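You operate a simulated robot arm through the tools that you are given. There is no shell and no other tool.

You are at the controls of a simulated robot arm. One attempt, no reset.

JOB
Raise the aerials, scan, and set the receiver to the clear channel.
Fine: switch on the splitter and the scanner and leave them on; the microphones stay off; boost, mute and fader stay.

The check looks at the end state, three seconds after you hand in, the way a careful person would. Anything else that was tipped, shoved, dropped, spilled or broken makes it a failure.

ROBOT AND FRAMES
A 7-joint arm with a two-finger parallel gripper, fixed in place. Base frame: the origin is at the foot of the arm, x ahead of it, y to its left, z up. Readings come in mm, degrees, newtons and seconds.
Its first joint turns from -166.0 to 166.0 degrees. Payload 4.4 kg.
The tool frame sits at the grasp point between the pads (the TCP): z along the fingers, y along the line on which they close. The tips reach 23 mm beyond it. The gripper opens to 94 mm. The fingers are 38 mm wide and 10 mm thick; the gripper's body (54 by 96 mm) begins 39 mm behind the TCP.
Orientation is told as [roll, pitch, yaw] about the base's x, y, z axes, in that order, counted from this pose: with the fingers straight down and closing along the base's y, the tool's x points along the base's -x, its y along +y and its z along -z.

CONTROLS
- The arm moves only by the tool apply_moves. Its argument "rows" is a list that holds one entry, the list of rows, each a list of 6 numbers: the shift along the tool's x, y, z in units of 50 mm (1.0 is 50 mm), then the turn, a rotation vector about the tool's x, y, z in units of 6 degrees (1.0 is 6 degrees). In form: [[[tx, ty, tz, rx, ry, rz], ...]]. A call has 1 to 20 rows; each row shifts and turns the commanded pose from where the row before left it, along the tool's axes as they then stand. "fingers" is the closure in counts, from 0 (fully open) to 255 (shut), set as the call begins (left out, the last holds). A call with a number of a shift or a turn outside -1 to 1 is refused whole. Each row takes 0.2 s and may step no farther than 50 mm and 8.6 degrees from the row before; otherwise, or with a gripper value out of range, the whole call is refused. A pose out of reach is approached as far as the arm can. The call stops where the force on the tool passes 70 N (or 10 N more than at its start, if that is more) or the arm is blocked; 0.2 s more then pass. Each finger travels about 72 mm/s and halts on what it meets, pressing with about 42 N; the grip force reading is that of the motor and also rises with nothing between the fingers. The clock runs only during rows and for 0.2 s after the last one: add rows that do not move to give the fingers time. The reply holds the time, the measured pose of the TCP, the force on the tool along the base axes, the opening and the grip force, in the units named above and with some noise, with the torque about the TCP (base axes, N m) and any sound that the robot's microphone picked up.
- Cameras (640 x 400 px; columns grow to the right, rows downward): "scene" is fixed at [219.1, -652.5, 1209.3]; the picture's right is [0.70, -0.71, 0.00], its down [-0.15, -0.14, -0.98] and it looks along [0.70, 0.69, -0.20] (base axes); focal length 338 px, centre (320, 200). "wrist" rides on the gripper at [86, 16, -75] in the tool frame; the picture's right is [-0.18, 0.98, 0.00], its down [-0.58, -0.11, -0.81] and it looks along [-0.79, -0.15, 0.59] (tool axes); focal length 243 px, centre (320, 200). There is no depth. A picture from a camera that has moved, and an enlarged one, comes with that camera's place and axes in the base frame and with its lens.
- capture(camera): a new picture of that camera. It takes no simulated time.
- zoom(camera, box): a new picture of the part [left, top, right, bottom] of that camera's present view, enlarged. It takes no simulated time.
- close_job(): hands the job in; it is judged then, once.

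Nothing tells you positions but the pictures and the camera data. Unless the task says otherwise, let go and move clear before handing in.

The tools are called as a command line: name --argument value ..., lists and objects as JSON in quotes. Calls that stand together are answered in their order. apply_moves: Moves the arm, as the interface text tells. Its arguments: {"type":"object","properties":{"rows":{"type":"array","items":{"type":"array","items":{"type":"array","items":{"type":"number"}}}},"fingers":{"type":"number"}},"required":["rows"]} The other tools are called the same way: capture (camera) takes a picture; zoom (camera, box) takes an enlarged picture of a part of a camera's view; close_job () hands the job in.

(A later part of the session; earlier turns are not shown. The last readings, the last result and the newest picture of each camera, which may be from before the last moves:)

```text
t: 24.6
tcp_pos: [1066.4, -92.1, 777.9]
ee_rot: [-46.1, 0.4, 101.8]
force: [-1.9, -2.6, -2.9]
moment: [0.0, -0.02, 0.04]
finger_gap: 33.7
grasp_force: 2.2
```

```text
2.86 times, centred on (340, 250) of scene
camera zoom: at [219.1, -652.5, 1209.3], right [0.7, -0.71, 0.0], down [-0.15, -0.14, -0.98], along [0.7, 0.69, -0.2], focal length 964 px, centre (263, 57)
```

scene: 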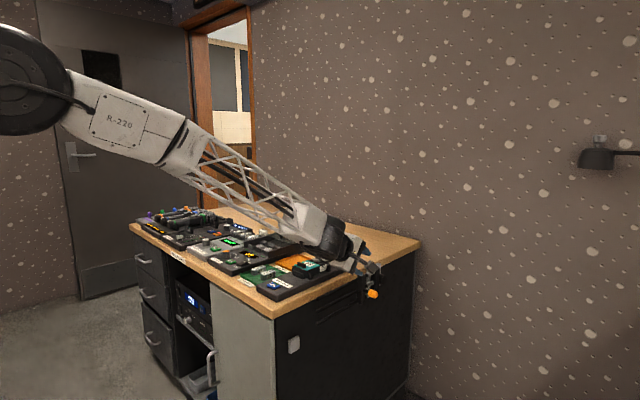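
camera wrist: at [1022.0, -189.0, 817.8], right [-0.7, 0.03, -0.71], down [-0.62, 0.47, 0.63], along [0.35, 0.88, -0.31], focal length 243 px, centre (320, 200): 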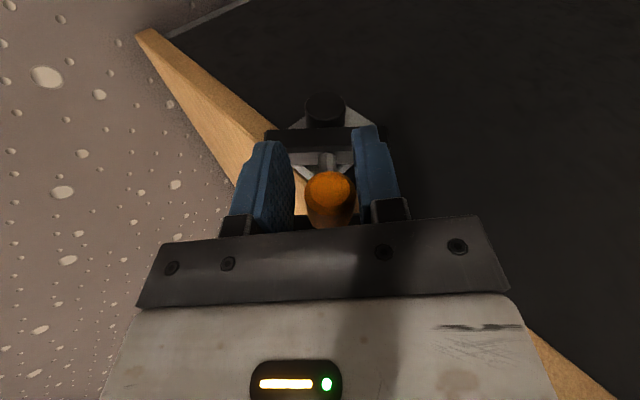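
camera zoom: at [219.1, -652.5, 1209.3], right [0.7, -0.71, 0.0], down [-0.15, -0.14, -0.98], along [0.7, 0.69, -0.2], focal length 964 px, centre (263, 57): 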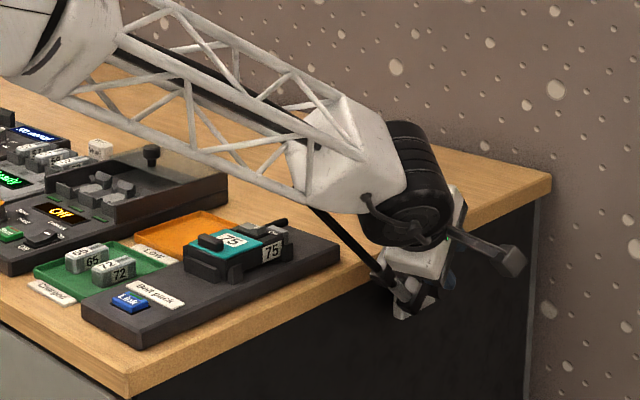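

apply_moves --rows '[[[0.044, -0.26, 0.037, 0, 0, 0], [0.044, -0.26, 0.037, 0, 0, 0], [0.051, -0.24, 0.103, 0, 0, 0], [0.051, -0.24, 0.103, 0, 0, 0], [0, 0, 0, 0, 0, 0]]]'

capture --camera "wrist"

zoom --camera "scene" --box '[240, 180, 440, 320]'

```text
t: 25.8
tcp_pos: [1112.1, -90.2, 802.8]
ee_rot: [-46.2, 0.4, 102.1]
force: [-2.1, 0.7, -5.1]
moment: [0.04, -0.06, -0.02]
finger_gap: 34.0
grasp_force: 2.3
```

```text
taken
camera wrist: at [1066.7, -188.3, 843.8], right [-0.7, 0.03, -0.71], down [-0.62, 0.47, 0.63], along [0.35, 0.88, -0.31], focal length 243 px, centre (320, 200)
```

wrist: 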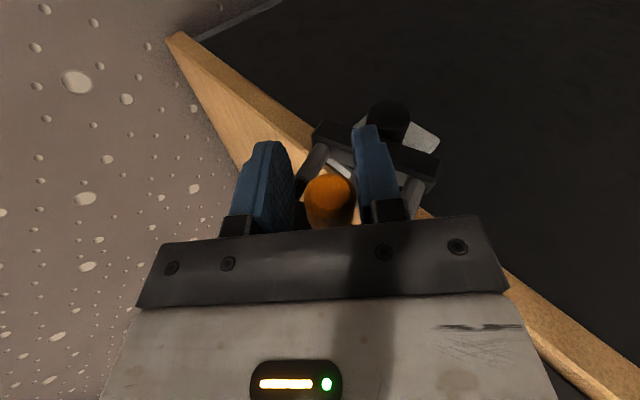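

```text
2.86 times, centred on (340, 250) of scene
camera zoom: at [219.1, -652.5, 1209.3], right [0.7, -0.71, 0.0], down [-0.15, -0.14, -0.98], along [0.7, 0.69, -0.2], focal length 964 px, centre (263, 57)
```

zoom: 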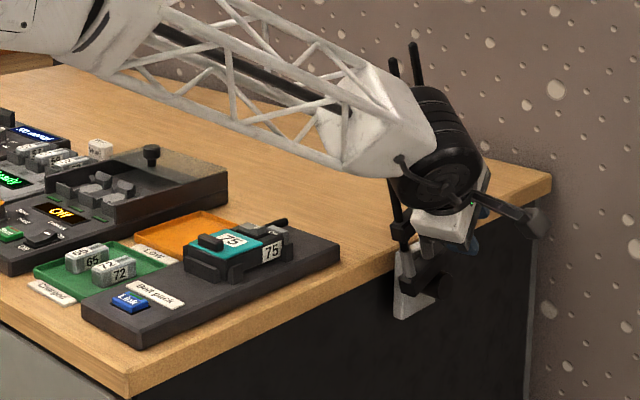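

apply_moves --rows '[[[0.055, -0.204, 0.162, 0, 0, 0], [0.055, -0.204, 0.162, 0, 0, 0], [0, 0, 0, 0, 0, 0]]]'

capture --camera "wrist"

zoom --camera "scene" --box '[240, 170, 440, 310]'

```text
t: 26.6
tcp_pos: [1136.8, -92.0, 807.6]
ee_rot: [-46.1, 0.3, 101.9]
force: [-0.3, 0.5, -2.0]
moment: [-0.02, -0.06, 0.0]
finger_gap: 33.0
grasp_force: 1.3
```

```text
taken
camera wrist: at [1092.7, -189.7, 848.7], right [-0.7, 0.03, -0.71], down [-0.62, 0.47, 0.63], along [0.35, 0.88, -0.31], focal length 243 px, centre (320, 200)
```

wrist: 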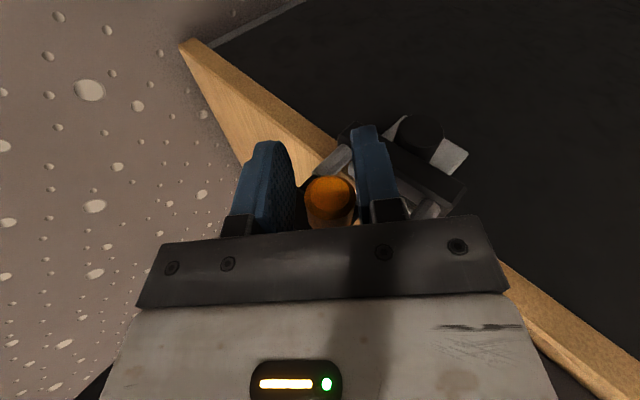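

```text
2.86 times, centred on (340, 240) of scene
camera zoom: at [219.1, -652.5, 1209.3], right [0.7, -0.71, 0.0], down [-0.15, -0.14, -0.98], along [0.7, 0.69, -0.2], focal length 964 px, centre (263, 86)
```

zoom: 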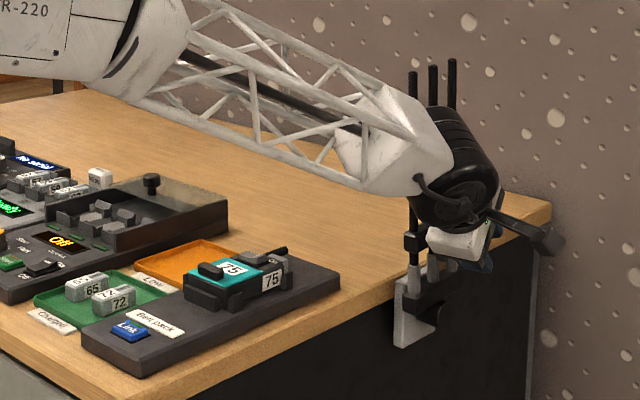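

The rods are nearly vertical. I'll nudge a little further to find the end stop.

apply_moves --rows '[[[0.025, -0.08, 0.085, 0, 0, 0], [0, 0, 0, 0, 0, 0]]]'

zoom --camera "scene" --box '[340, 170, 440, 310]'

zoom --camera "wrist" --box '[220, 80, 520, 260]'

```text
t: 27.2
tcp_pos: [1142.8, -92.6, 806.7]
ee_rot: [-46.2, 0.5, 102.0]
force: [0.3, -0.1, 0.3]
moment: [-0.02, 0.05, 0.01]
finger_gap: 32.2
grasp_force: 0.0
```

```text
2.86 times, centred on (390, 240) of scene
camera zoom: at [219.1, -652.5, 1209.3], right [0.7, -0.71, 0.0], down [-0.15, -0.14, -0.98], along [0.7, 0.69, -0.2], focal length 964 px, centre (120, 86)
```

zoom: 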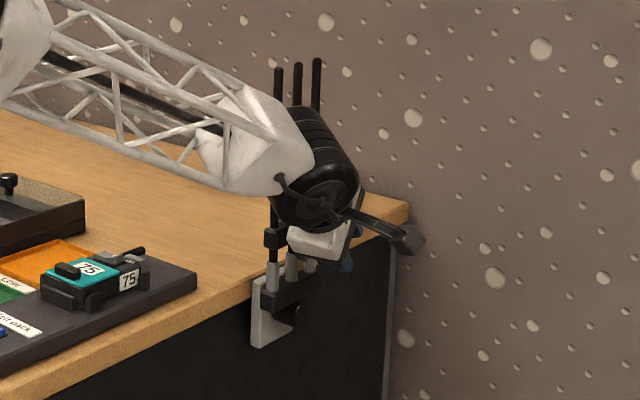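

```text
2.13 times, centred on (370, 170) of wrist
camera zoom: at [1098.8, -189.8, 847.8], right [-0.7, 0.03, -0.71], down [-0.62, 0.47, 0.63], along [0.35, 0.88, -0.31], focal length 518 px, centre (213, 264)
```

zoom: 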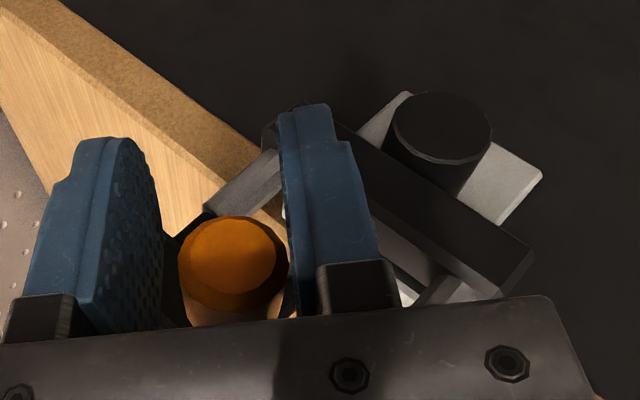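

apply_moves --rows '[[[0.017, -0.054, 0.056, 0, 0, 0], [0, 0, 0, 0, 0, 0]]]'

zoom --camera "wrist" --box '[220, 80, 520, 260]'

zoom --camera "scene" --box '[180, 220, 260, 270]'

```text
t: 27.8
tcp_pos: [1146.3, -93.2, 806.3]
ee_rot: [-46.1, 0.4, 102.0]
force: [-3.6, 0.8, -3.2]
moment: [0.0, -0.01, 0.01]
finger_gap: 34.4
grasp_force: 2.7
```

```text
2.13 times, centred on (370, 170) of wrist
camera zoom: at [1102.7, -190.2, 847.1], right [-0.7, 0.03, -0.71], down [-0.62, 0.47, 0.63], along [0.35, 0.88, -0.31], focal length 518 px, centre (213, 264)
```

zoom: 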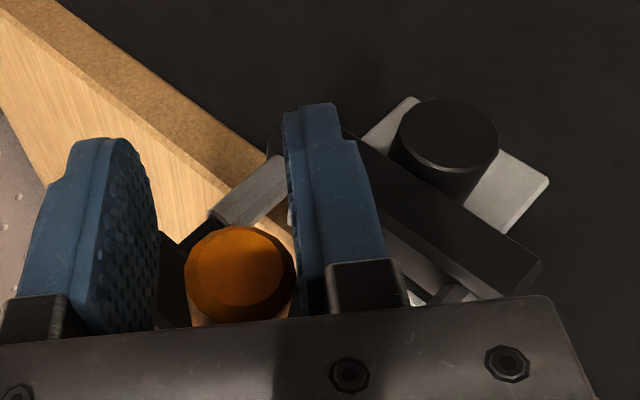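

```text
8.00 times, centred on (220, 245) of scene
camera zoom: at [219.1, -652.5, 1209.3], right [0.7, -0.71, 0.0], down [-0.15, -0.14, -0.98], along [0.7, 0.69, -0.2], focal length 2700 px, centre (1120, -160)
```

zoom: 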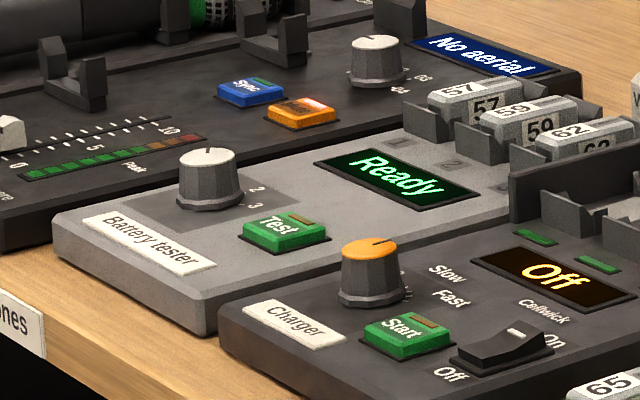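

The grip stopped moving while force and gap rose, so the rods are at the upright end stop. I'll ease off, open the fingers and withdraw along the tool axis.

apply_moves --rows '[[[-0.017, 0.054, -0.056, 0, 0, 0], [0, 0, 0, 0, 0, 0], [0, 0, 0, 0, 0, 0], [0, 0, -0.4, 0, 0, 0], [0, 0, -0.6, 0, 0, 0], [0.2, 0, -0.9, 0, 0, 0], [0.2, 0, -0.9, 0, 0, 0], [0, 0, 0, 0, 0, 0]]]' --fingers 92

capture --camera "wrist"

zoom --camera "scene" --box '[280, 150, 440, 310]'

```text
t: 29.6
tcp_pos: [1050.3, -131.3, 904.5]
ee_rot: [-46.2, 0.4, 102.1]
force: [-0.3, 0.1, 0.6]
moment: [0.03, -0.02, 0.02]
finger_gap: 60.3
grasp_force: 0.0
```

```text
taken
camera wrist: at [1005.1, -228.5, 946.0], right [-0.7, 0.03, -0.71], down [-0.62, 0.47, 0.63], along [0.35, 0.88, -0.31], focal length 243 px, centre (320, 200)
```

wrist: 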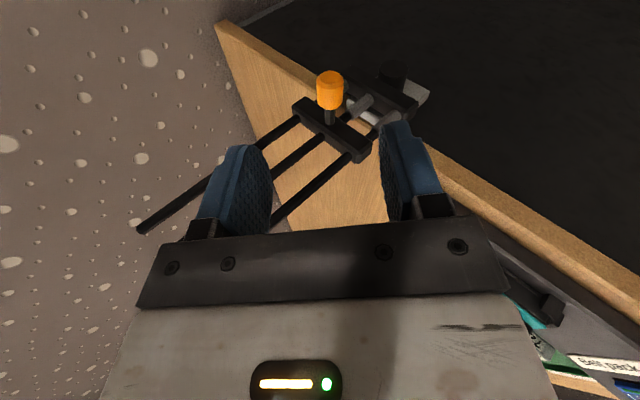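

```text
2.50 times, centred on (360, 230) of scene
camera zoom: at [219.1, -652.5, 1209.3], right [0.7, -0.71, 0.0], down [-0.15, -0.14, -0.98], along [0.7, 0.69, -0.2], focal length 844 px, centre (220, 125)
```

zoom: 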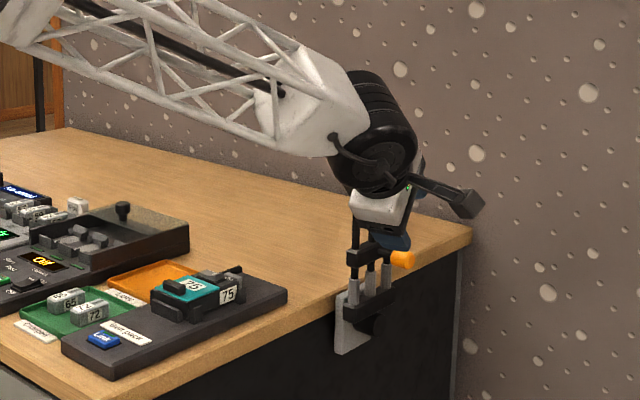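

The aerials are upright and hold by themselves. Next I'm retracting the arm in -x, standing the tool up and unwinding the 90° turn, to head for the rack bay.

apply_moves --rows '[[[-0.187, 0.609, -0.635, 0, 0, 0], [-0.187, 0.609, -0.635, 0, 0, 0], [-0.187, 0.609, -0.635, 0, 0, 0], [-0.187, 0.609, -0.635, 0, 0, 0], [-0.187, 0.609, -0.635, 0, 0, 0], [0, 0, -0.6, -1, 0, 0], [0, 0, -0.6, -1, 0, 0], [0, 0, -0.6, -1, 0, 0], [0, 0, -0.6, -1, 0, 0], [0, 0, -0.6, -1, 0, 0], [0, 0, 0, -1, 0, 0], [0, 0, 0, -1, 0, 0], [0, 0, 0, 0, 0, 0]]]' --fingers 255

capture --camera "scene"

```text
t: 32.4
tcp_pos: [741.4, -149.0, 1027.0]
ee_rot: [-4.2, 0.4, 101.9]
force: [-0.2, -0.1, 0.3]
moment: [-0.03, -0.01, -0.01]
finger_gap: 0.0
grasp_force: 42.3
```

```text
taken
```

scene: 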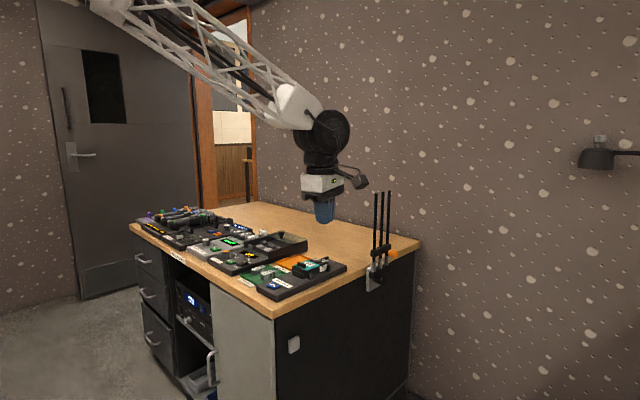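

apply_moves --rows '[[[0, 0, 0, -0.7, 0, 0], [0, 0, 0, 0, 0, 1], [0, 0, 0, 0, 0, 1], [0, 0, 0, 0, 0, 1], [0, 0, 0, 0, 0, 1], [0, 0, 0, 0, 0, 1], [0, 0, 0, 0, 0, 1], [0, 0, 0, 0, 0, 1], [0, 0, 0, 0, 0, 1], [0, 0, 0, 0, 0, 1], [0, 0, 0, 0, 0, 1], [0, 0, 0, 0, 0, 1], [0, 0, 0, 0, 0, 1], [0, 0, 0, 0, 0, 1], [0, 0, 0, 0, 0, 1], [0, 0, 0, 0, 0, 1], [0, 0, 0, 0, 0, 1], [0, 0, 0, 0, 0, 1], [0, 0, 0, 0, 0, 0]]]'

```text
t: 36.4
tcp_pos: [741.7, -148.6, 1026.9]
ee_rot: [-0.3, -0.1, -0.2]
force: [0.6, -0.2, 1.1]
moment: [0.01, -0.01, 0.0]
finger_gap: 0.0
grasp_force: 42.0
```

apply_moves --rows '[[[0.23, 0.86, 0, 0, 0, 0], [0.23, 0.86, 0, 0, 0, 0], [0.23, 0.86, 0, 0, 0, 0], [0.23, 0.86, 0, 0, 0, 0], [0.23, 0.86, 0, 0, 0, 0], [0.23, 0.86, 0, 0, 0, 0], [0.23, 0.86, 0, 0, 0, 0], [0.23, 0.86, 0, 0, 0, 0], [0.23, 0.86, 0, 0, 0, 0], [0.23, 0.86, 0, 0, 0, 0], [0.23, 0.86, 0, 0, 0, 0], [0.23, 0.86, 0, 0, 0, 0], [0.23, 0.86, 0, 0, 0, 0], [0.23, 0.86, 0, 0, 0, 0], [0.23, 0.86, 0, 0, 0, 0], [0.23, 0.86, 0, 0, 0, 0], [0, 0, 0, 0, 0, 0]]]'

capture --camera "wrist"

capture --camera "scene"

```text
t: 40.0
tcp_pos: [558.7, 539.9, 1021.8]
ee_rot: [-0.5, 0.1, -0.1]
force: [-0.5, 0.4, -0.4]
moment: [0.0, 0.0, -0.02]
finger_gap: 0.0
grasp_force: 42.1
```

```text
taken
camera wrist: at [474.8, 556.7, 1096.9], right [0.19, 0.98, -0.01], down [0.58, -0.1, 0.81], along [0.79, -0.15, -0.59], focal length 243 px, centre (320, 200)
```

wrist: 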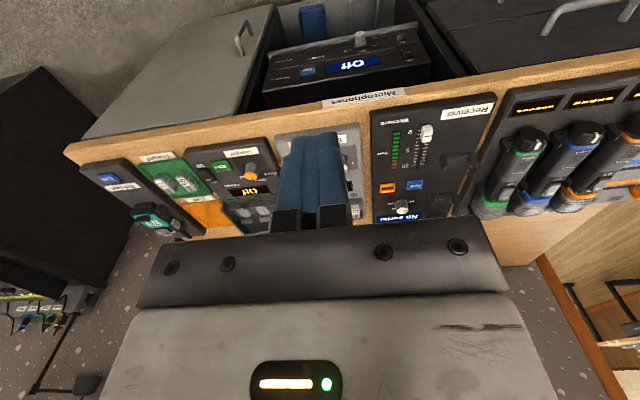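

```text
taken
```

scene: 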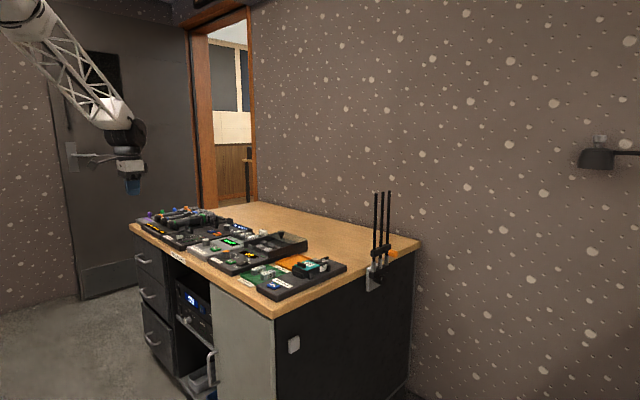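

apply_moves --rows '[[[0.3, 0, 0.85, 0, 0, 0], [0.3, 0, 0.85, 0, 0, 0], [0.3, 0, 0.85, 0, 0, 0], [0.3, 0, 0.85, 0, 0, 0], [0.3, 0, 0.85, 0, 0, 0], [0.2, 0, 0.85, 0, 0, 0], [0, 0, 0.9, 0, 0, 0], [0, 0, 0, 0, 0, 0]]]'

capture --camera "wrist"

capture --camera "scene"

```text
t: 41.8
tcp_pos: [476.1, 540.1, 721.0]
ee_rot: [-0.4, 0.0, -0.1]
force: [-0.4, -0.6, 0.2]
moment: [0.03, 0.01, -0.03]
finger_gap: 0.0
grasp_force: 42.0
```

```text
taken
camera wrist: at [391.3, 556.7, 795.4], right [0.19, 0.98, -0.01], down [0.58, -0.1, 0.81], along [0.79, -0.15, -0.59], focal length 243 px, centre (320, 200)
```

wrist: 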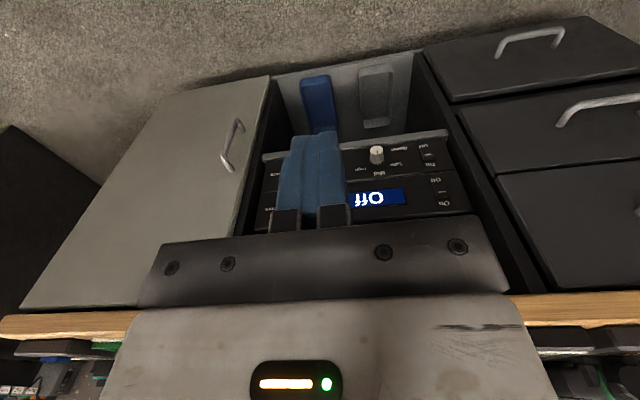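

```text
taken
```

scene: 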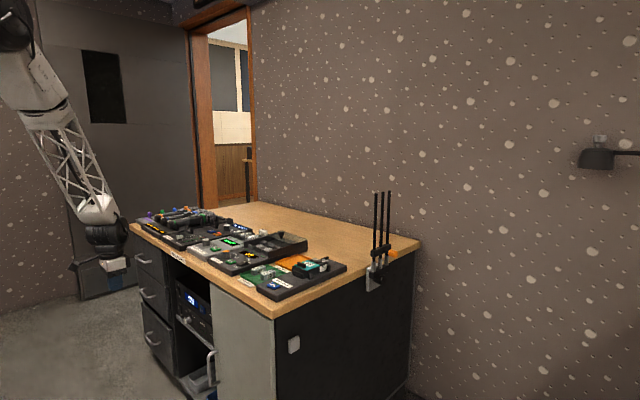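

zoom --camera "wrist" --box '[340, 120, 480, 220]'

zoom --camera "scene" --box '[165, 270, 225, 350]'

```text
4.00 times, centred on (410, 170) of wrist
camera zoom: at [391.3, 556.7, 795.4], right [0.19, 0.98, -0.01], down [0.58, -0.1, 0.81], along [0.79, -0.15, -0.59], focal length 970 px, centre (-40, 320)
```

zoom: 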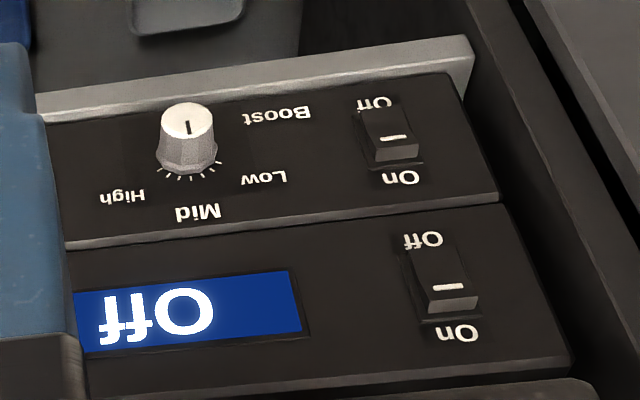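

```text
5.00 times, centred on (195, 310) of scene
camera zoom: at [219.1, -652.5, 1209.3], right [0.7, -0.71, 0.0], down [-0.15, -0.14, -0.98], along [0.7, 0.69, -0.2], focal length 1688 px, centre (945, -350)
```

zoom: 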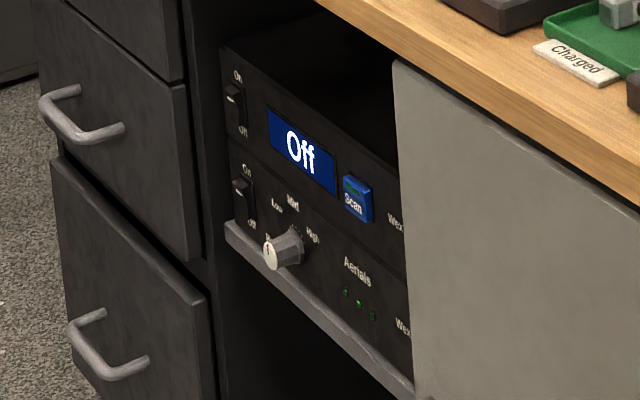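

Rockers are near (731, 691): splitter z≈470, scanner z≈550, both with the upper "On" side out; the Scan button is near (733, 477, 550). I'll move in front of the bay with the tool tilted forward to view them closely.

apply_moves --rows '[[[-0.5, 0.32, 0.644, 0, 0, 0], [-0.5, 0.32, 0.644, 0, 0, 0], [-0.5, 0.32, 0.644, 0, 0, 0], [-0.4, 0.32, 0.644, 0, 0, 0], [-0.2, 0.32, 0.644, 0, 0, 0], [0, 0, 0, 0, -1, 0], [0, 0, 0, 0, -1, 0], [0, 0, 0, 0, -1, 0], [0, 0, 0, 0, -1, 0], [0, 0, 0, 0, -1, 0], [0, 0, 0, 0, -1, 0], [0, 0, 0, 0, 0, 0]]]'

capture --camera "wrist"

capture --camera "scene"

```text
t: 44.4
tcp_pos: [578.3, 614.5, 559.6]
ee_rot: [-0.5, -36.2, 0.3]
force: [0.7, -0.2, 0.6]
moment: [-0.06, -0.02, 0.01]
finger_gap: 0.0
grasp_force: 41.8
```

```text
taken
camera wrist: at [466.6, 633.0, 569.5], right [0.15, 0.98, 0.1], down [-0.01, -0.1, 0.99], along [0.99, -0.15, -0.01], focal length 243 px, centre (320, 200)
```

wrist: 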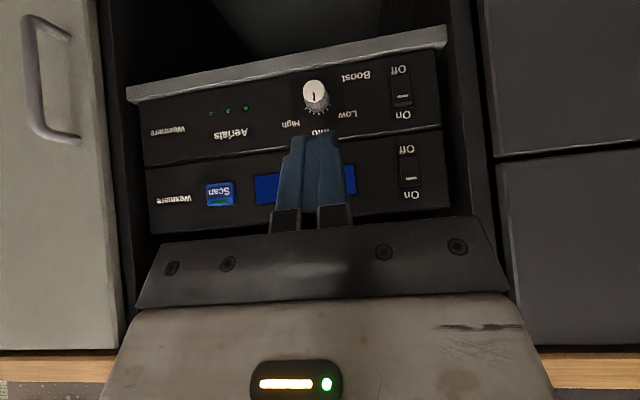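

```text
taken
```

scene: 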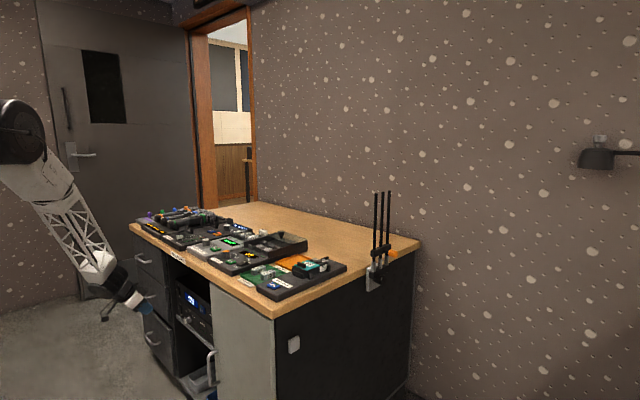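

zoom --camera "wrist" --box '[370, 50, 450, 210]'

zoom --camera "wrist" --box '[180, 60, 340, 220]'

```text
2.50 times, centred on (410, 130) of wrist
camera zoom: at [466.6, 633.0, 569.5], right [0.15, 0.98, 0.1], down [-0.01, -0.1, 0.99], along [0.99, -0.15, -0.01], focal length 606 px, centre (95, 375)
```

zoom: 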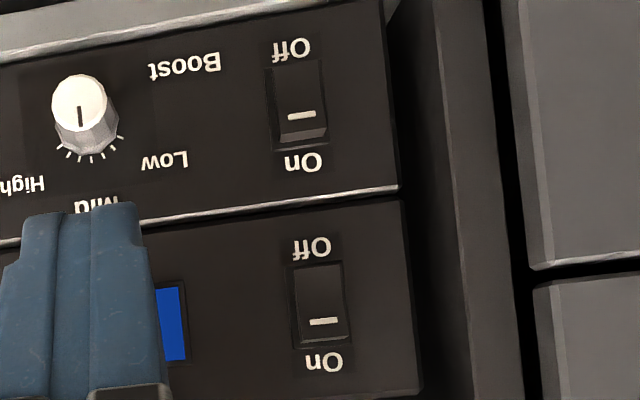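

```text
2.50 times, centred on (260, 140) of wrist
camera zoom: at [466.6, 633.0, 569.5], right [0.15, 0.98, 0.1], down [-0.01, -0.1, 0.99], along [0.99, -0.15, -0.01], focal length 606 px, centre (470, 350)
```

zoom: 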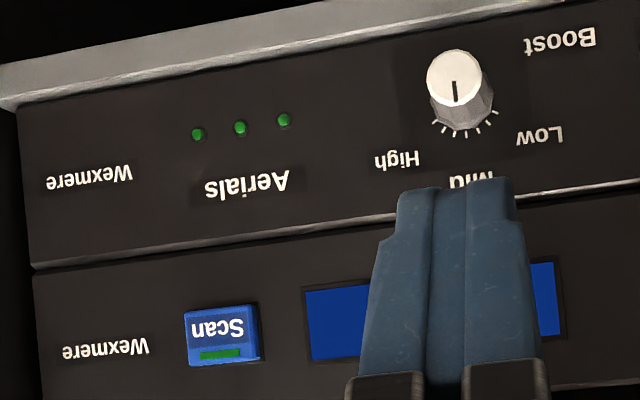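

The view is good. I'm going to a pre-press pose in front of the splitter's rocker (aiming the leading finger edge at its upper half, z≈472).

apply_moves --rows '[[[-0.216, 0.3875, 0.651, 0, 0, 0], [-0.216, 0.3875, 0.651, 0, 0, 0], [-0.216, 0.3875, 0.651, 0, 0, 0], [-0.216, 0.3875, 0.651, 0, 0, 0], [0, 0, 0, 0, 0, 0]]]'

capture --camera "wrist"

zoom --camera "scene" --box '[120, 250, 240, 350]'

```text
t: 45.6
tcp_pos: [688.7, 692.6, 479.8]
ee_rot: [-0.6, -36.1, 0.3]
force: [0.0, -0.6, 0.3]
moment: [-0.02, 0.01, 0.01]
finger_gap: 0.0
grasp_force: 42.5
```

```text
taken
camera wrist: at [576.4, 709.8, 489.7], right [0.15, 0.98, 0.1], down [0.0, -0.1, 0.99], along [0.99, -0.15, -0.01], focal length 243 px, centre (320, 200)
```

wrist: 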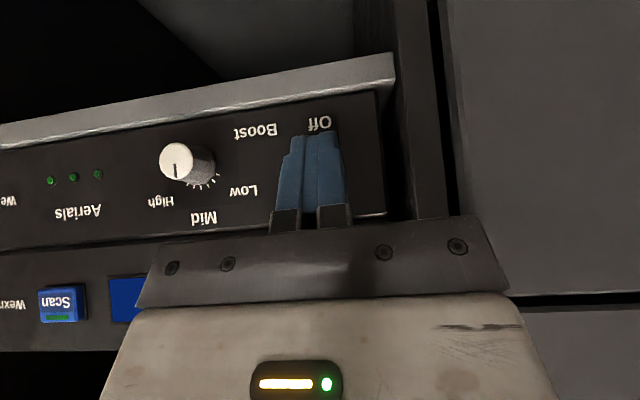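

```text
4.00 times, centred on (180, 300) of scene
camera zoom: at [219.1, -652.5, 1209.3], right [0.7, -0.71, 0.0], down [-0.15, -0.14, -0.98], along [0.7, 0.69, -0.2], focal length 1350 px, centre (880, -200)
```

zoom: 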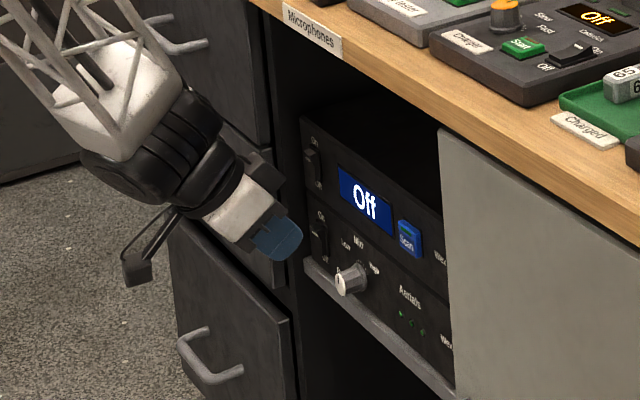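

apply_moves --rows '[[[-0.0646, 0, 0.0472, 0, 0, 0], [-0.0646, 0, 0.0472, 0, 0, 0], [-0.0646, 0, 0.0472, 0, 0, 0], [-0.0646, 0, 0.0472, 0, 0, 0], [0, 0, 0, 0, 0, 0]]]'

zoom --camera "scene" --box '[165, 270, 225, 330]'

zoom --camera "wrist" --box '[220, 80, 420, 220]'

```text
t: 46.5
tcp_pos: [699.2, 692.9, 477.8]
ee_rot: [-0.6, -35.9, 0.4]
force: [-18.1, -2.2, 11.9]
moment: [0.05, -0.2, -0.09]
finger_gap: 0.0
grasp_force: 41.8
stopped in row 4: the force on the tool passed its limit at 88 N (the readings are from after the stop); the commanded pose is now the measured one
```

```text
6.67 times, centred on (195, 300) of scene
camera zoom: at [219.1, -652.5, 1209.3], right [0.7, -0.71, 0.0], down [-0.15, -0.14, -0.98], along [0.7, 0.69, -0.2], focal length 2250 px, centre (1153, -467)
```

zoom: 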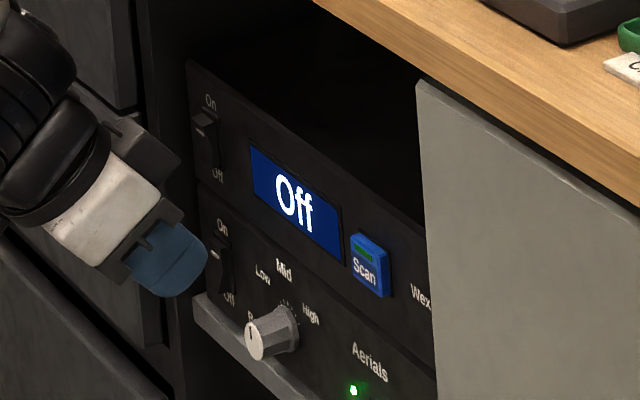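

```text
2.86 times, centred on (320, 150) of wrist
camera zoom: at [586.5, 709.9, 488.4], right [0.15, 0.98, 0.1], down [0.0, -0.1, 0.99], along [0.99, -0.15, -0.01], focal length 693 px, centre (320, 343)
```

zoom: 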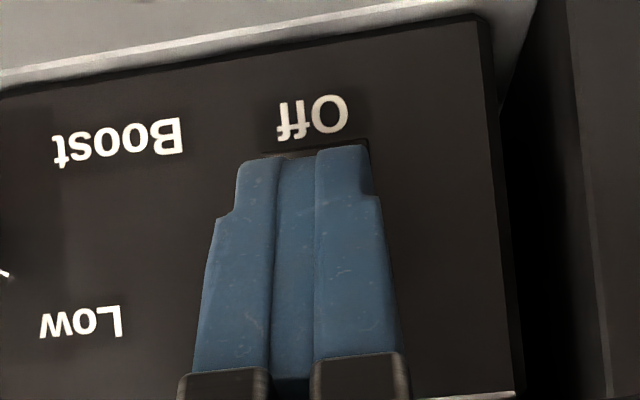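

The splitter came on (an aerial LED is lit). I'll back off and check.

apply_moves --rows '[[[0.32, 0, -0.236, 0, 0, 0], [0.32, 0, -0.236, 0, 0, 0], [0, -1, 0, 0, 0, 0], [0, -0.6, 0, 0, 0, 0], [0, 0, 0, 0, 0, 0]]]'

capture --camera "wrist"

zoom --camera "scene" --box '[165, 270, 225, 330]'

zoom --camera "scene" --box '[180, 220, 260, 270]'

```text
t: 47.7
tcp_pos: [663.7, 612.3, 479.1]
ee_rot: [-0.6, -35.8, 0.3]
force: [0.4, -0.3, -0.2]
moment: [-0.03, -0.01, -0.01]
finger_gap: 0.0
grasp_force: 42.1
```

```text
taken
camera wrist: at [549.5, 629.2, 489.5], right [0.15, 0.98, 0.1], down [0.0, -0.1, 0.99], along [0.99, -0.15, -0.01], focal length 243 px, centre (320, 200)
```

wrist: 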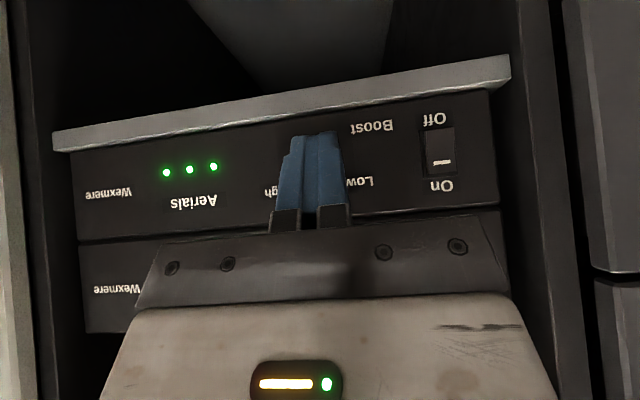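

```text
6.67 times, centred on (195, 300) of scene
camera zoom: at [219.1, -652.5, 1209.3], right [0.7, -0.71, 0.0], down [-0.15, -0.14, -0.98], along [0.7, 0.69, -0.2], focal length 2250 px, centre (1153, -467)
```

zoom: 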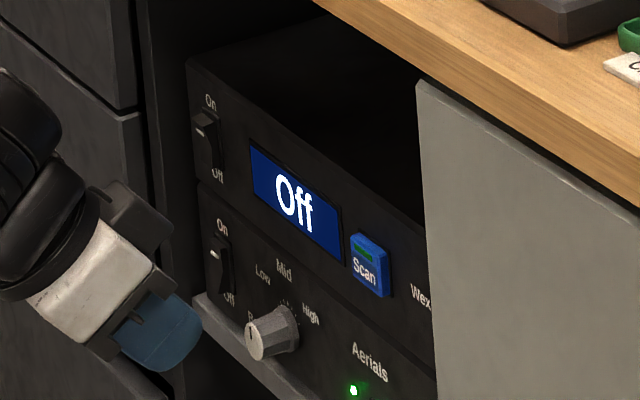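

```text
8.00 times, centred on (220, 245) of scene
camera zoom: at [219.1, -652.5, 1209.3], right [0.7, -0.71, 0.0], down [-0.15, -0.14, -0.98], along [0.7, 0.69, -0.2], focal length 2700 px, centre (1120, -160)
```

zoom: 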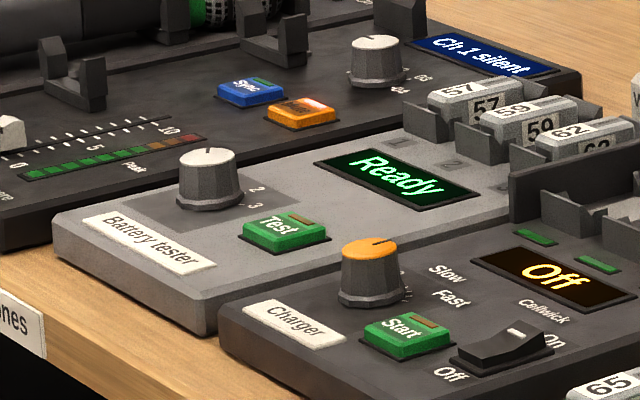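

Splitter is on with all three aerial LEDs lit, and the receiver now reads "Ch 1 silent". Next I'll line up with the scanner's rocker (upper half, z≈556).

apply_moves --rows '[[[-0.486, 0, -0.673, 0, 0, 0], [-0.486, 0, -0.673, 0, 0, 0], [-0.18, 0.8, 0.13, 0, 0, 0], [-0.18, 0.8, 0.13, 0, 0, 0], [0, 0, 0, 0, 0, 0]]]'

capture --camera "wrist"

zoom --camera "scene" --box '[145, 260, 225, 330]'

```text
t: 48.9
tcp_pos: [681.2, 694.9, 561.4]
ee_rot: [-0.7, -36.0, 0.4]
force: [-0.2, 0.3, -0.7]
moment: [-0.01, 0.01, -0.04]
finger_gap: 0.0
grasp_force: 42.0
```

```text
taken
camera wrist: at [567.9, 712.3, 571.3], right [0.15, 0.98, 0.1], down [0.0, -0.1, 0.99], along [0.99, -0.15, -0.01], focal length 243 px, centre (320, 200)
```

wrist: 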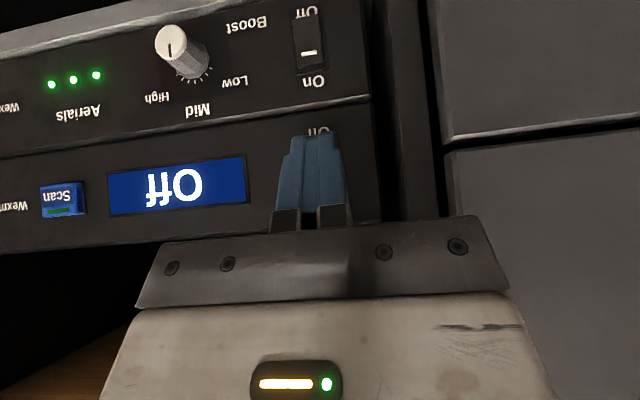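

```text
5.71 times, centred on (185, 295) of scene
camera zoom: at [219.1, -652.5, 1209.3], right [0.7, -0.71, 0.0], down [-0.15, -0.14, -0.98], along [0.7, 0.69, -0.2], focal length 1929 px, centre (1091, -343)
```

zoom: 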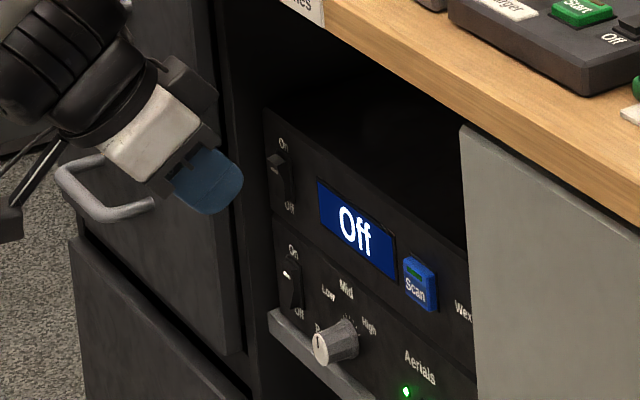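

apply_moves --rows '[[[-0.0646, -0.02, 0.0472, 0, 0, 0], [-0.0646, -0.02, 0.0472, 0, 0, 0], [-0.0646, 0, 0.0472, 0, 0, 0], [-0.0323, 0, 0.0236, 0, 0, 0], [-0.0323, 0, 0.0236, 0, 0, 0], [-0.0323, 0, 0.0236, 0, 0, 0], [-0.0323, 0, 0.0236, 0, 0, 0], [-0.0323, 0, 0.0236, 0, 0, 0]]]'

zoom --camera "scene" --box '[145, 260, 225, 330]'

capture --camera "wrist"

```text
t: 50.5
tcp_pos: [698.4, 692.2, 560.5]
ee_rot: [-0.9, -35.9, 0.4]
force: [-22.5, -5.3, 13.7]
moment: [-0.12, -0.18, -0.17]
finger_gap: 0.0
grasp_force: 41.7
stopped in row 7: the force on the tool passed its limit at 79 N (the readings are from after the stop); the commanded pose is now the measured one
```

```text
5.71 times, centred on (185, 295) of scene
camera zoom: at [219.1, -652.5, 1209.3], right [0.7, -0.71, 0.0], down [-0.15, -0.14, -0.98], along [0.7, 0.69, -0.2], focal length 1929 px, centre (1091, -343)
```

zoom: 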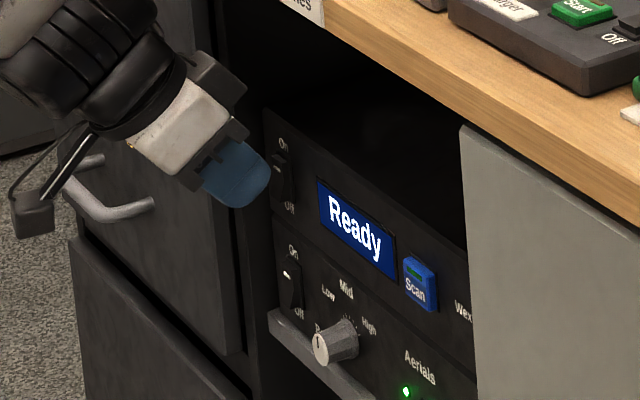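

```text
taken
camera wrist: at [586.2, 709.1, 571.0], right [0.15, 0.98, 0.1], down [0.0, -0.1, 1.0], along [0.99, -0.15, -0.01], focal length 243 px, centre (320, 200)
```

wrist: 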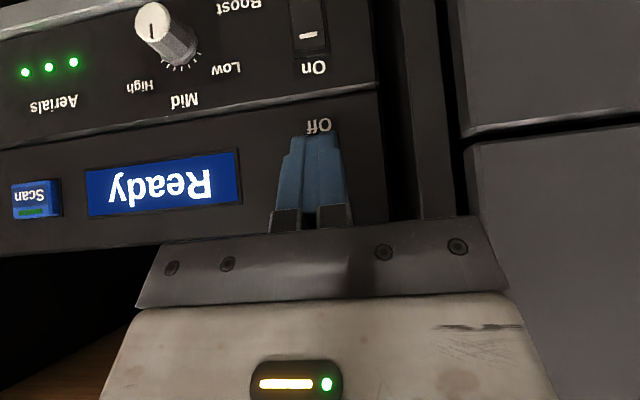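

The scanner is "Ready". Now I'll back off and slide right to the Scan button at about (728, 482, 550).

apply_moves --rows '[[[0.32, 0, -0.236, 0, 0, 0], [0.044, -0.84, 0.06, 0, 0, 0], [0, -0.84, 0, 0, 0, 0], [0, -0.84, 0, 0, 0, 0], [0, -0.84, 0, 0, 0, 0], [0, -0.84, 0, 0, 0, 0], [0, 0, 0, 0, 0, 0]]]'

capture --camera "wrist"

zoom --camera "scene" --box '[145, 260, 225, 330]'

```text
t: 52.0
tcp_pos: [680.2, 482.7, 560.2]
ee_rot: [-0.9, -35.8, 0.4]
force: [-0.7, -0.2, -0.2]
moment: [-0.01, 0.02, 0.01]
finger_gap: 0.0
grasp_force: 42.2
```

```text
taken
camera wrist: at [567.0, 500.2, 569.2], right [0.15, 0.98, 0.1], down [0.0, -0.1, 1.0], along [0.99, -0.15, -0.01], focal length 243 px, centre (320, 200)
```

wrist: 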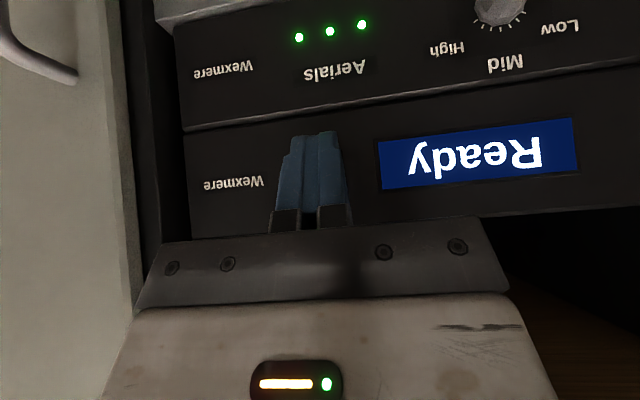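

```text
5.71 times, centred on (185, 295) of scene
camera zoom: at [219.1, -652.5, 1209.3], right [0.7, -0.71, 0.0], down [-0.15, -0.14, -0.98], along [0.7, 0.69, -0.2], focal length 1929 px, centre (1091, -343)
```

zoom: 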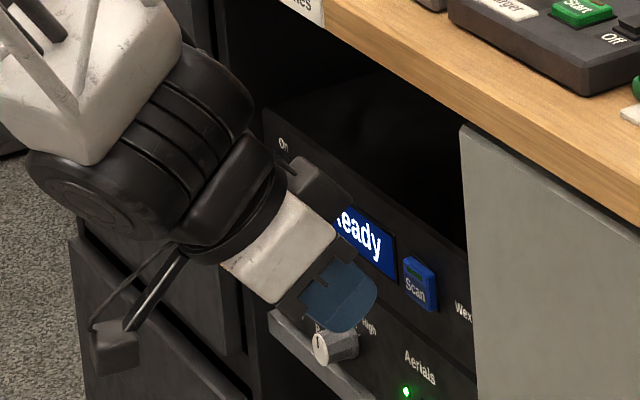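

apply_moves --rows '[[[0.035, 0, 0.048, 0, 0, 0], [-0.0646, 0, 0.0472, 0, 0, 0], [-0.0646, 0, 0.0472, 0, 0, 0], [-0.0646, 0, 0.0472, 0, 0, 0], [-0.0323, 0, 0.0236, 0, 0, 0], [-0.0323, 0, 0.0236, 0, 0, 0]]]'

capture --camera "wrist"

```text
t: 53.5
tcp_pos: [695.6, 482.8, 555.1]
ee_rot: [-0.8, -36.0, 0.5]
force: [0.2, -0.9, -1.0]
moment: [-0.02, 0.03, 0.0]
finger_gap: 0.0
grasp_force: 41.9
```

```text
taken
camera wrist: at [582.5, 499.6, 565.9], right [0.15, 0.98, 0.1], down [0.0, -0.1, 1.0], along [0.99, -0.15, -0.01], focal length 243 px, centre (320, 200)
```

wrist: 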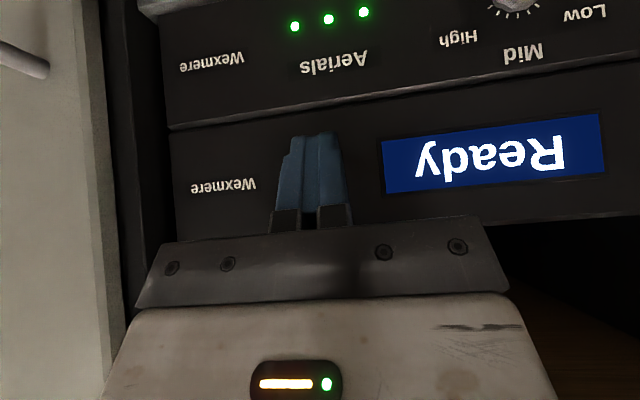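

No contact yet, so I'll continue pressing in 2 mm steps.

apply_moves --rows '[[[-0.0323, 0, 0.0236, 0, 0, 0], [-0.0323, 0, 0.0236, 0, 0, 0], [-0.0323, 0, 0.0236, 0, 0, 0], [-0.0323, 0, 0.0236, 0, 0, 0]]]'

capture --camera "wrist"

```text
t: 54.5
tcp_pos: [703.0, 482.0, 556.1]
ee_rot: [-0.8, -35.8, 0.5]
force: [-8.6, 2.3, -3.0]
moment: [0.03, 0.15, 0.05]
finger_gap: 0.0
grasp_force: 42.0
heard: click
```

```text
taken
camera wrist: at [590.6, 498.8, 566.0], right [0.15, 0.98, 0.1], down [0.0, -0.1, 1.0], along [0.99, -0.15, -0.01], focal length 243 px, centre (320, 200)
```

wrist: 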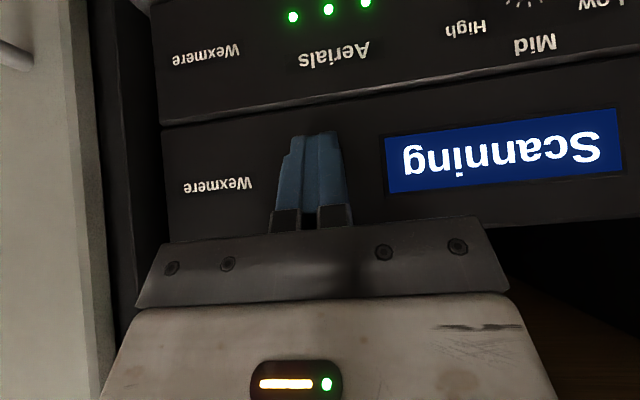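

The button clicked and the display reads "Scanning". I'll back off and wait for the result.

apply_moves --rows '[[[0.3, 0, -0.22, 0, 0, 0], [0.5, 0, -0.36, 0, 0, 0], [0.5, 0, -0.36, 0, 0, 0], [0, 0, 0, 0, 0, 0], [0, 0, 0, 0, 0, 0], [0, 0, 0, 0, 0, 0], [0, 0, 0, 0, 0, 0], [0, 0, 0, 0, 0, 0], [0, 0, 0, 0, 0, 0], [0, 0, 0, 0, 0, 0]]]'

capture --camera "wrist"

zoom --camera "scene" --box '[165, 270, 225, 330]'

```text
t: 56.6
tcp_pos: [624.1, 480.7, 555.9]
ee_rot: [-0.7, -35.9, 0.5]
force: [0.1, 0.2, 0.8]
moment: [-0.01, 0.02, 0.02]
finger_gap: 0.0
grasp_force: 42.4
```

```text
taken
camera wrist: at [511.7, 498.7, 566.2], right [0.15, 0.98, 0.1], down [0.0, -0.1, 1.0], along [0.99, -0.15, -0.01], focal length 243 px, centre (320, 200)
```

wrist: 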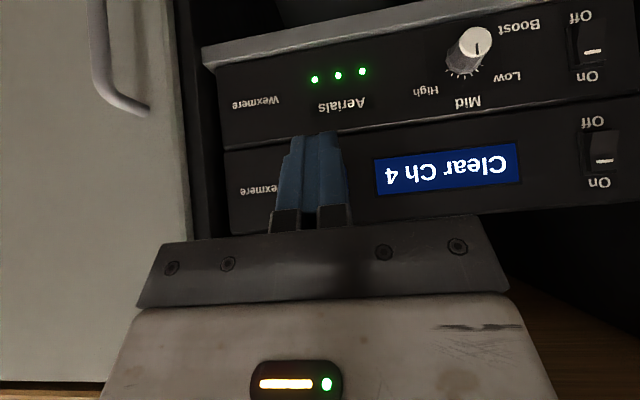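

```text
6.67 times, centred on (195, 300) of scene
camera zoom: at [219.1, -652.5, 1209.3], right [0.7, -0.71, 0.0], down [-0.15, -0.14, -0.98], along [0.7, 0.69, -0.2], focal length 2250 px, centre (1153, -467)
```

zoom: 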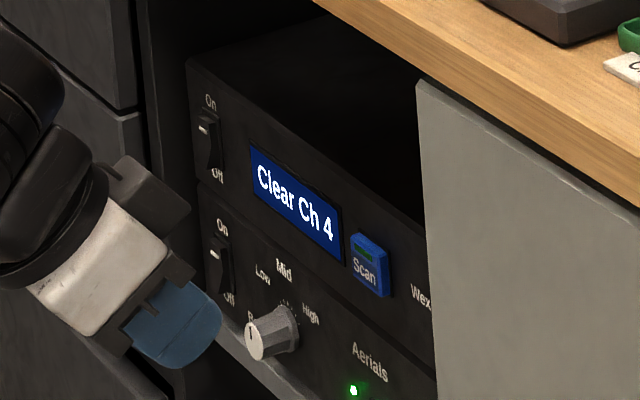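

The scan result is "Clear Ch 4". Now I'll back out of the bay, stand the tool upright and rise above the desk to find the receiver's channel knob.

apply_moves --rows '[[[0.72, 0, -0.52, 0, 0, 0], [0.72, 0, -0.52, 0, 0, 0], [0, 0, 0, 0, 1, 0], [0, 0, 0, 0, 1, 0], [0, 0, 0, 0, 1, 0], [0, 0, 0, 0, 1, 0], [0, 0, 0, 0, 1, 0], [0, 0, 0, 0, 1, 0], [0, 0, -0.95, 0, 0, 0], [0, 0, -0.95, 0, 0, 0], [0, 0, -0.95, 0, 0, 0], [0, 0, -0.95, 0, 0, 0], [0, 0, -0.95, 0, 0, 0], [0, 0, -0.95, 0, 0, 0], [0, 0, -0.95, 0, 0, 0], [0, 0, -0.95, 0, 0, 0], [0, 0, -0.95, 0, 0, 0], [0, 0, -0.6, 0, 0, 0], [0, 0, 0, 0, 0, 0]]]'

capture --camera "scene"

```text
t: 60.6
tcp_pos: [533.9, 484.8, 1008.6]
ee_rot: [-0.7, 0.1, -0.1]
force: [0.5, -0.5, 0.3]
moment: [-0.01, -0.02, -0.02]
finger_gap: 0.0
grasp_force: 42.1
```

```text
taken
```

scene: 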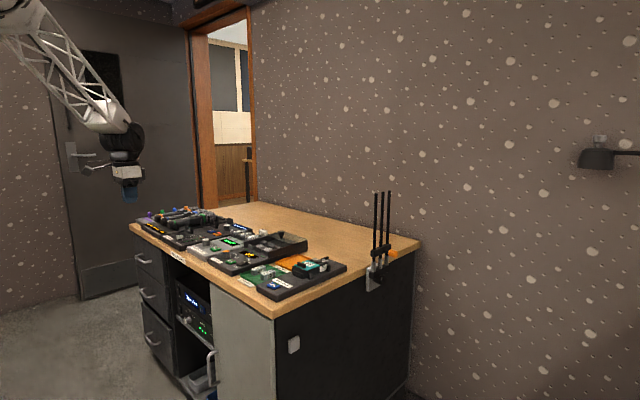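

apply_moves --rows '[[[-0.755, 0.385, 0, 0, 0, 0], [-0.755, 0.385, 0, 0, 0, 0], [-0.755, 0.385, 0, 0, 0, 0], [-0.755, 0.385, 0, 0, 0, 0], [-0.755, 0.385, 0, 0, 0, 0], [-0.755, 0.385, 0, 0, 0, 0], [0, 0, 0, 0, 0, 0]]]'

capture --camera "wrist"

capture --camera "scene"

```text
t: 62.2
tcp_pos: [761.3, 601.2, 1010.4]
ee_rot: [-0.6, 0.1, 0.0]
force: [0.5, -0.5, 0.1]
moment: [-0.02, -0.02, 0.02]
finger_gap: 0.1
grasp_force: 42.1
```

```text
taken
camera wrist: at [676.7, 618.8, 1086.0], right [0.18, 0.98, -0.01], down [0.58, -0.1, 0.81], along [0.79, -0.15, -0.59], focal length 243 px, centre (320, 200)
```

wrist: 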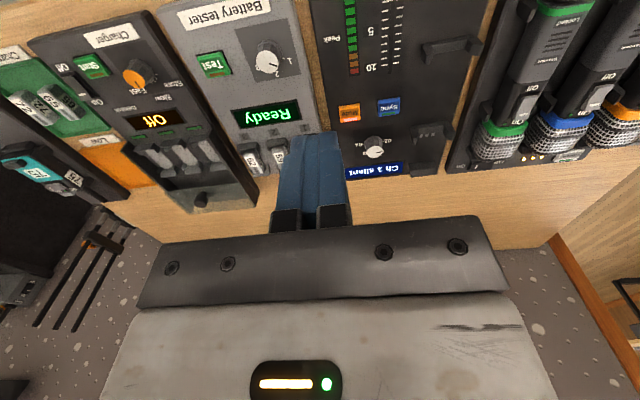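

```text
taken
```

scene: 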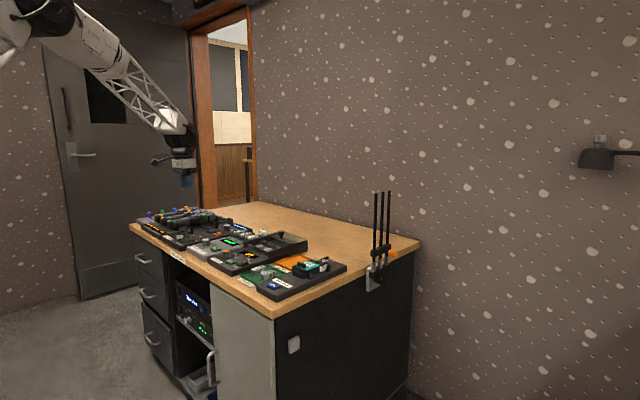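

zoom --camera "wrist" --box '[330, 80, 450, 180]'

zoom --camera "scene" --box '[205, 215, 265, 250]'

```text
4.00 times, centred on (390, 130) of wrist
camera zoom: at [676.7, 618.8, 1086.0], right [0.18, 0.98, -0.01], down [0.58, -0.1, 0.81], along [0.79, -0.15, -0.59], focal length 970 px, centre (40, 480)
```

zoom: 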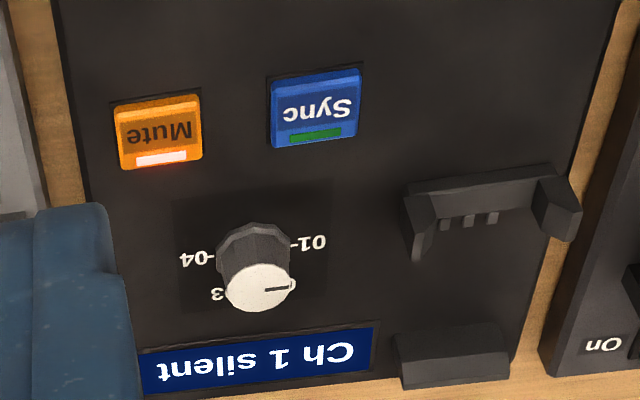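

```text
10.67 times, centred on (235, 232) of scene
camera zoom: at [219.1, -652.5, 1209.3], right [0.7, -0.71, 0.0], down [-0.15, -0.14, -0.98], along [0.7, 0.69, -0.2], focal length 3600 px, centre (1227, -147)
```

zoom: 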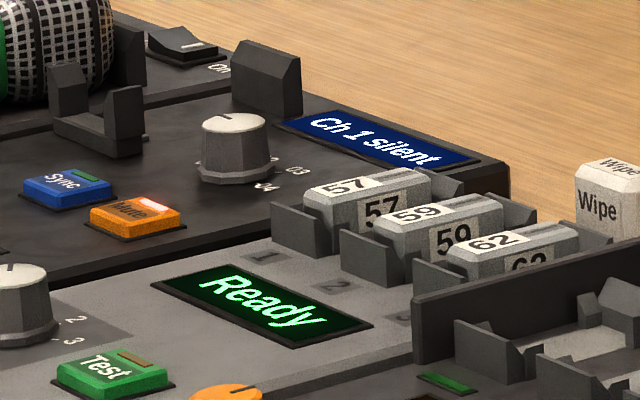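

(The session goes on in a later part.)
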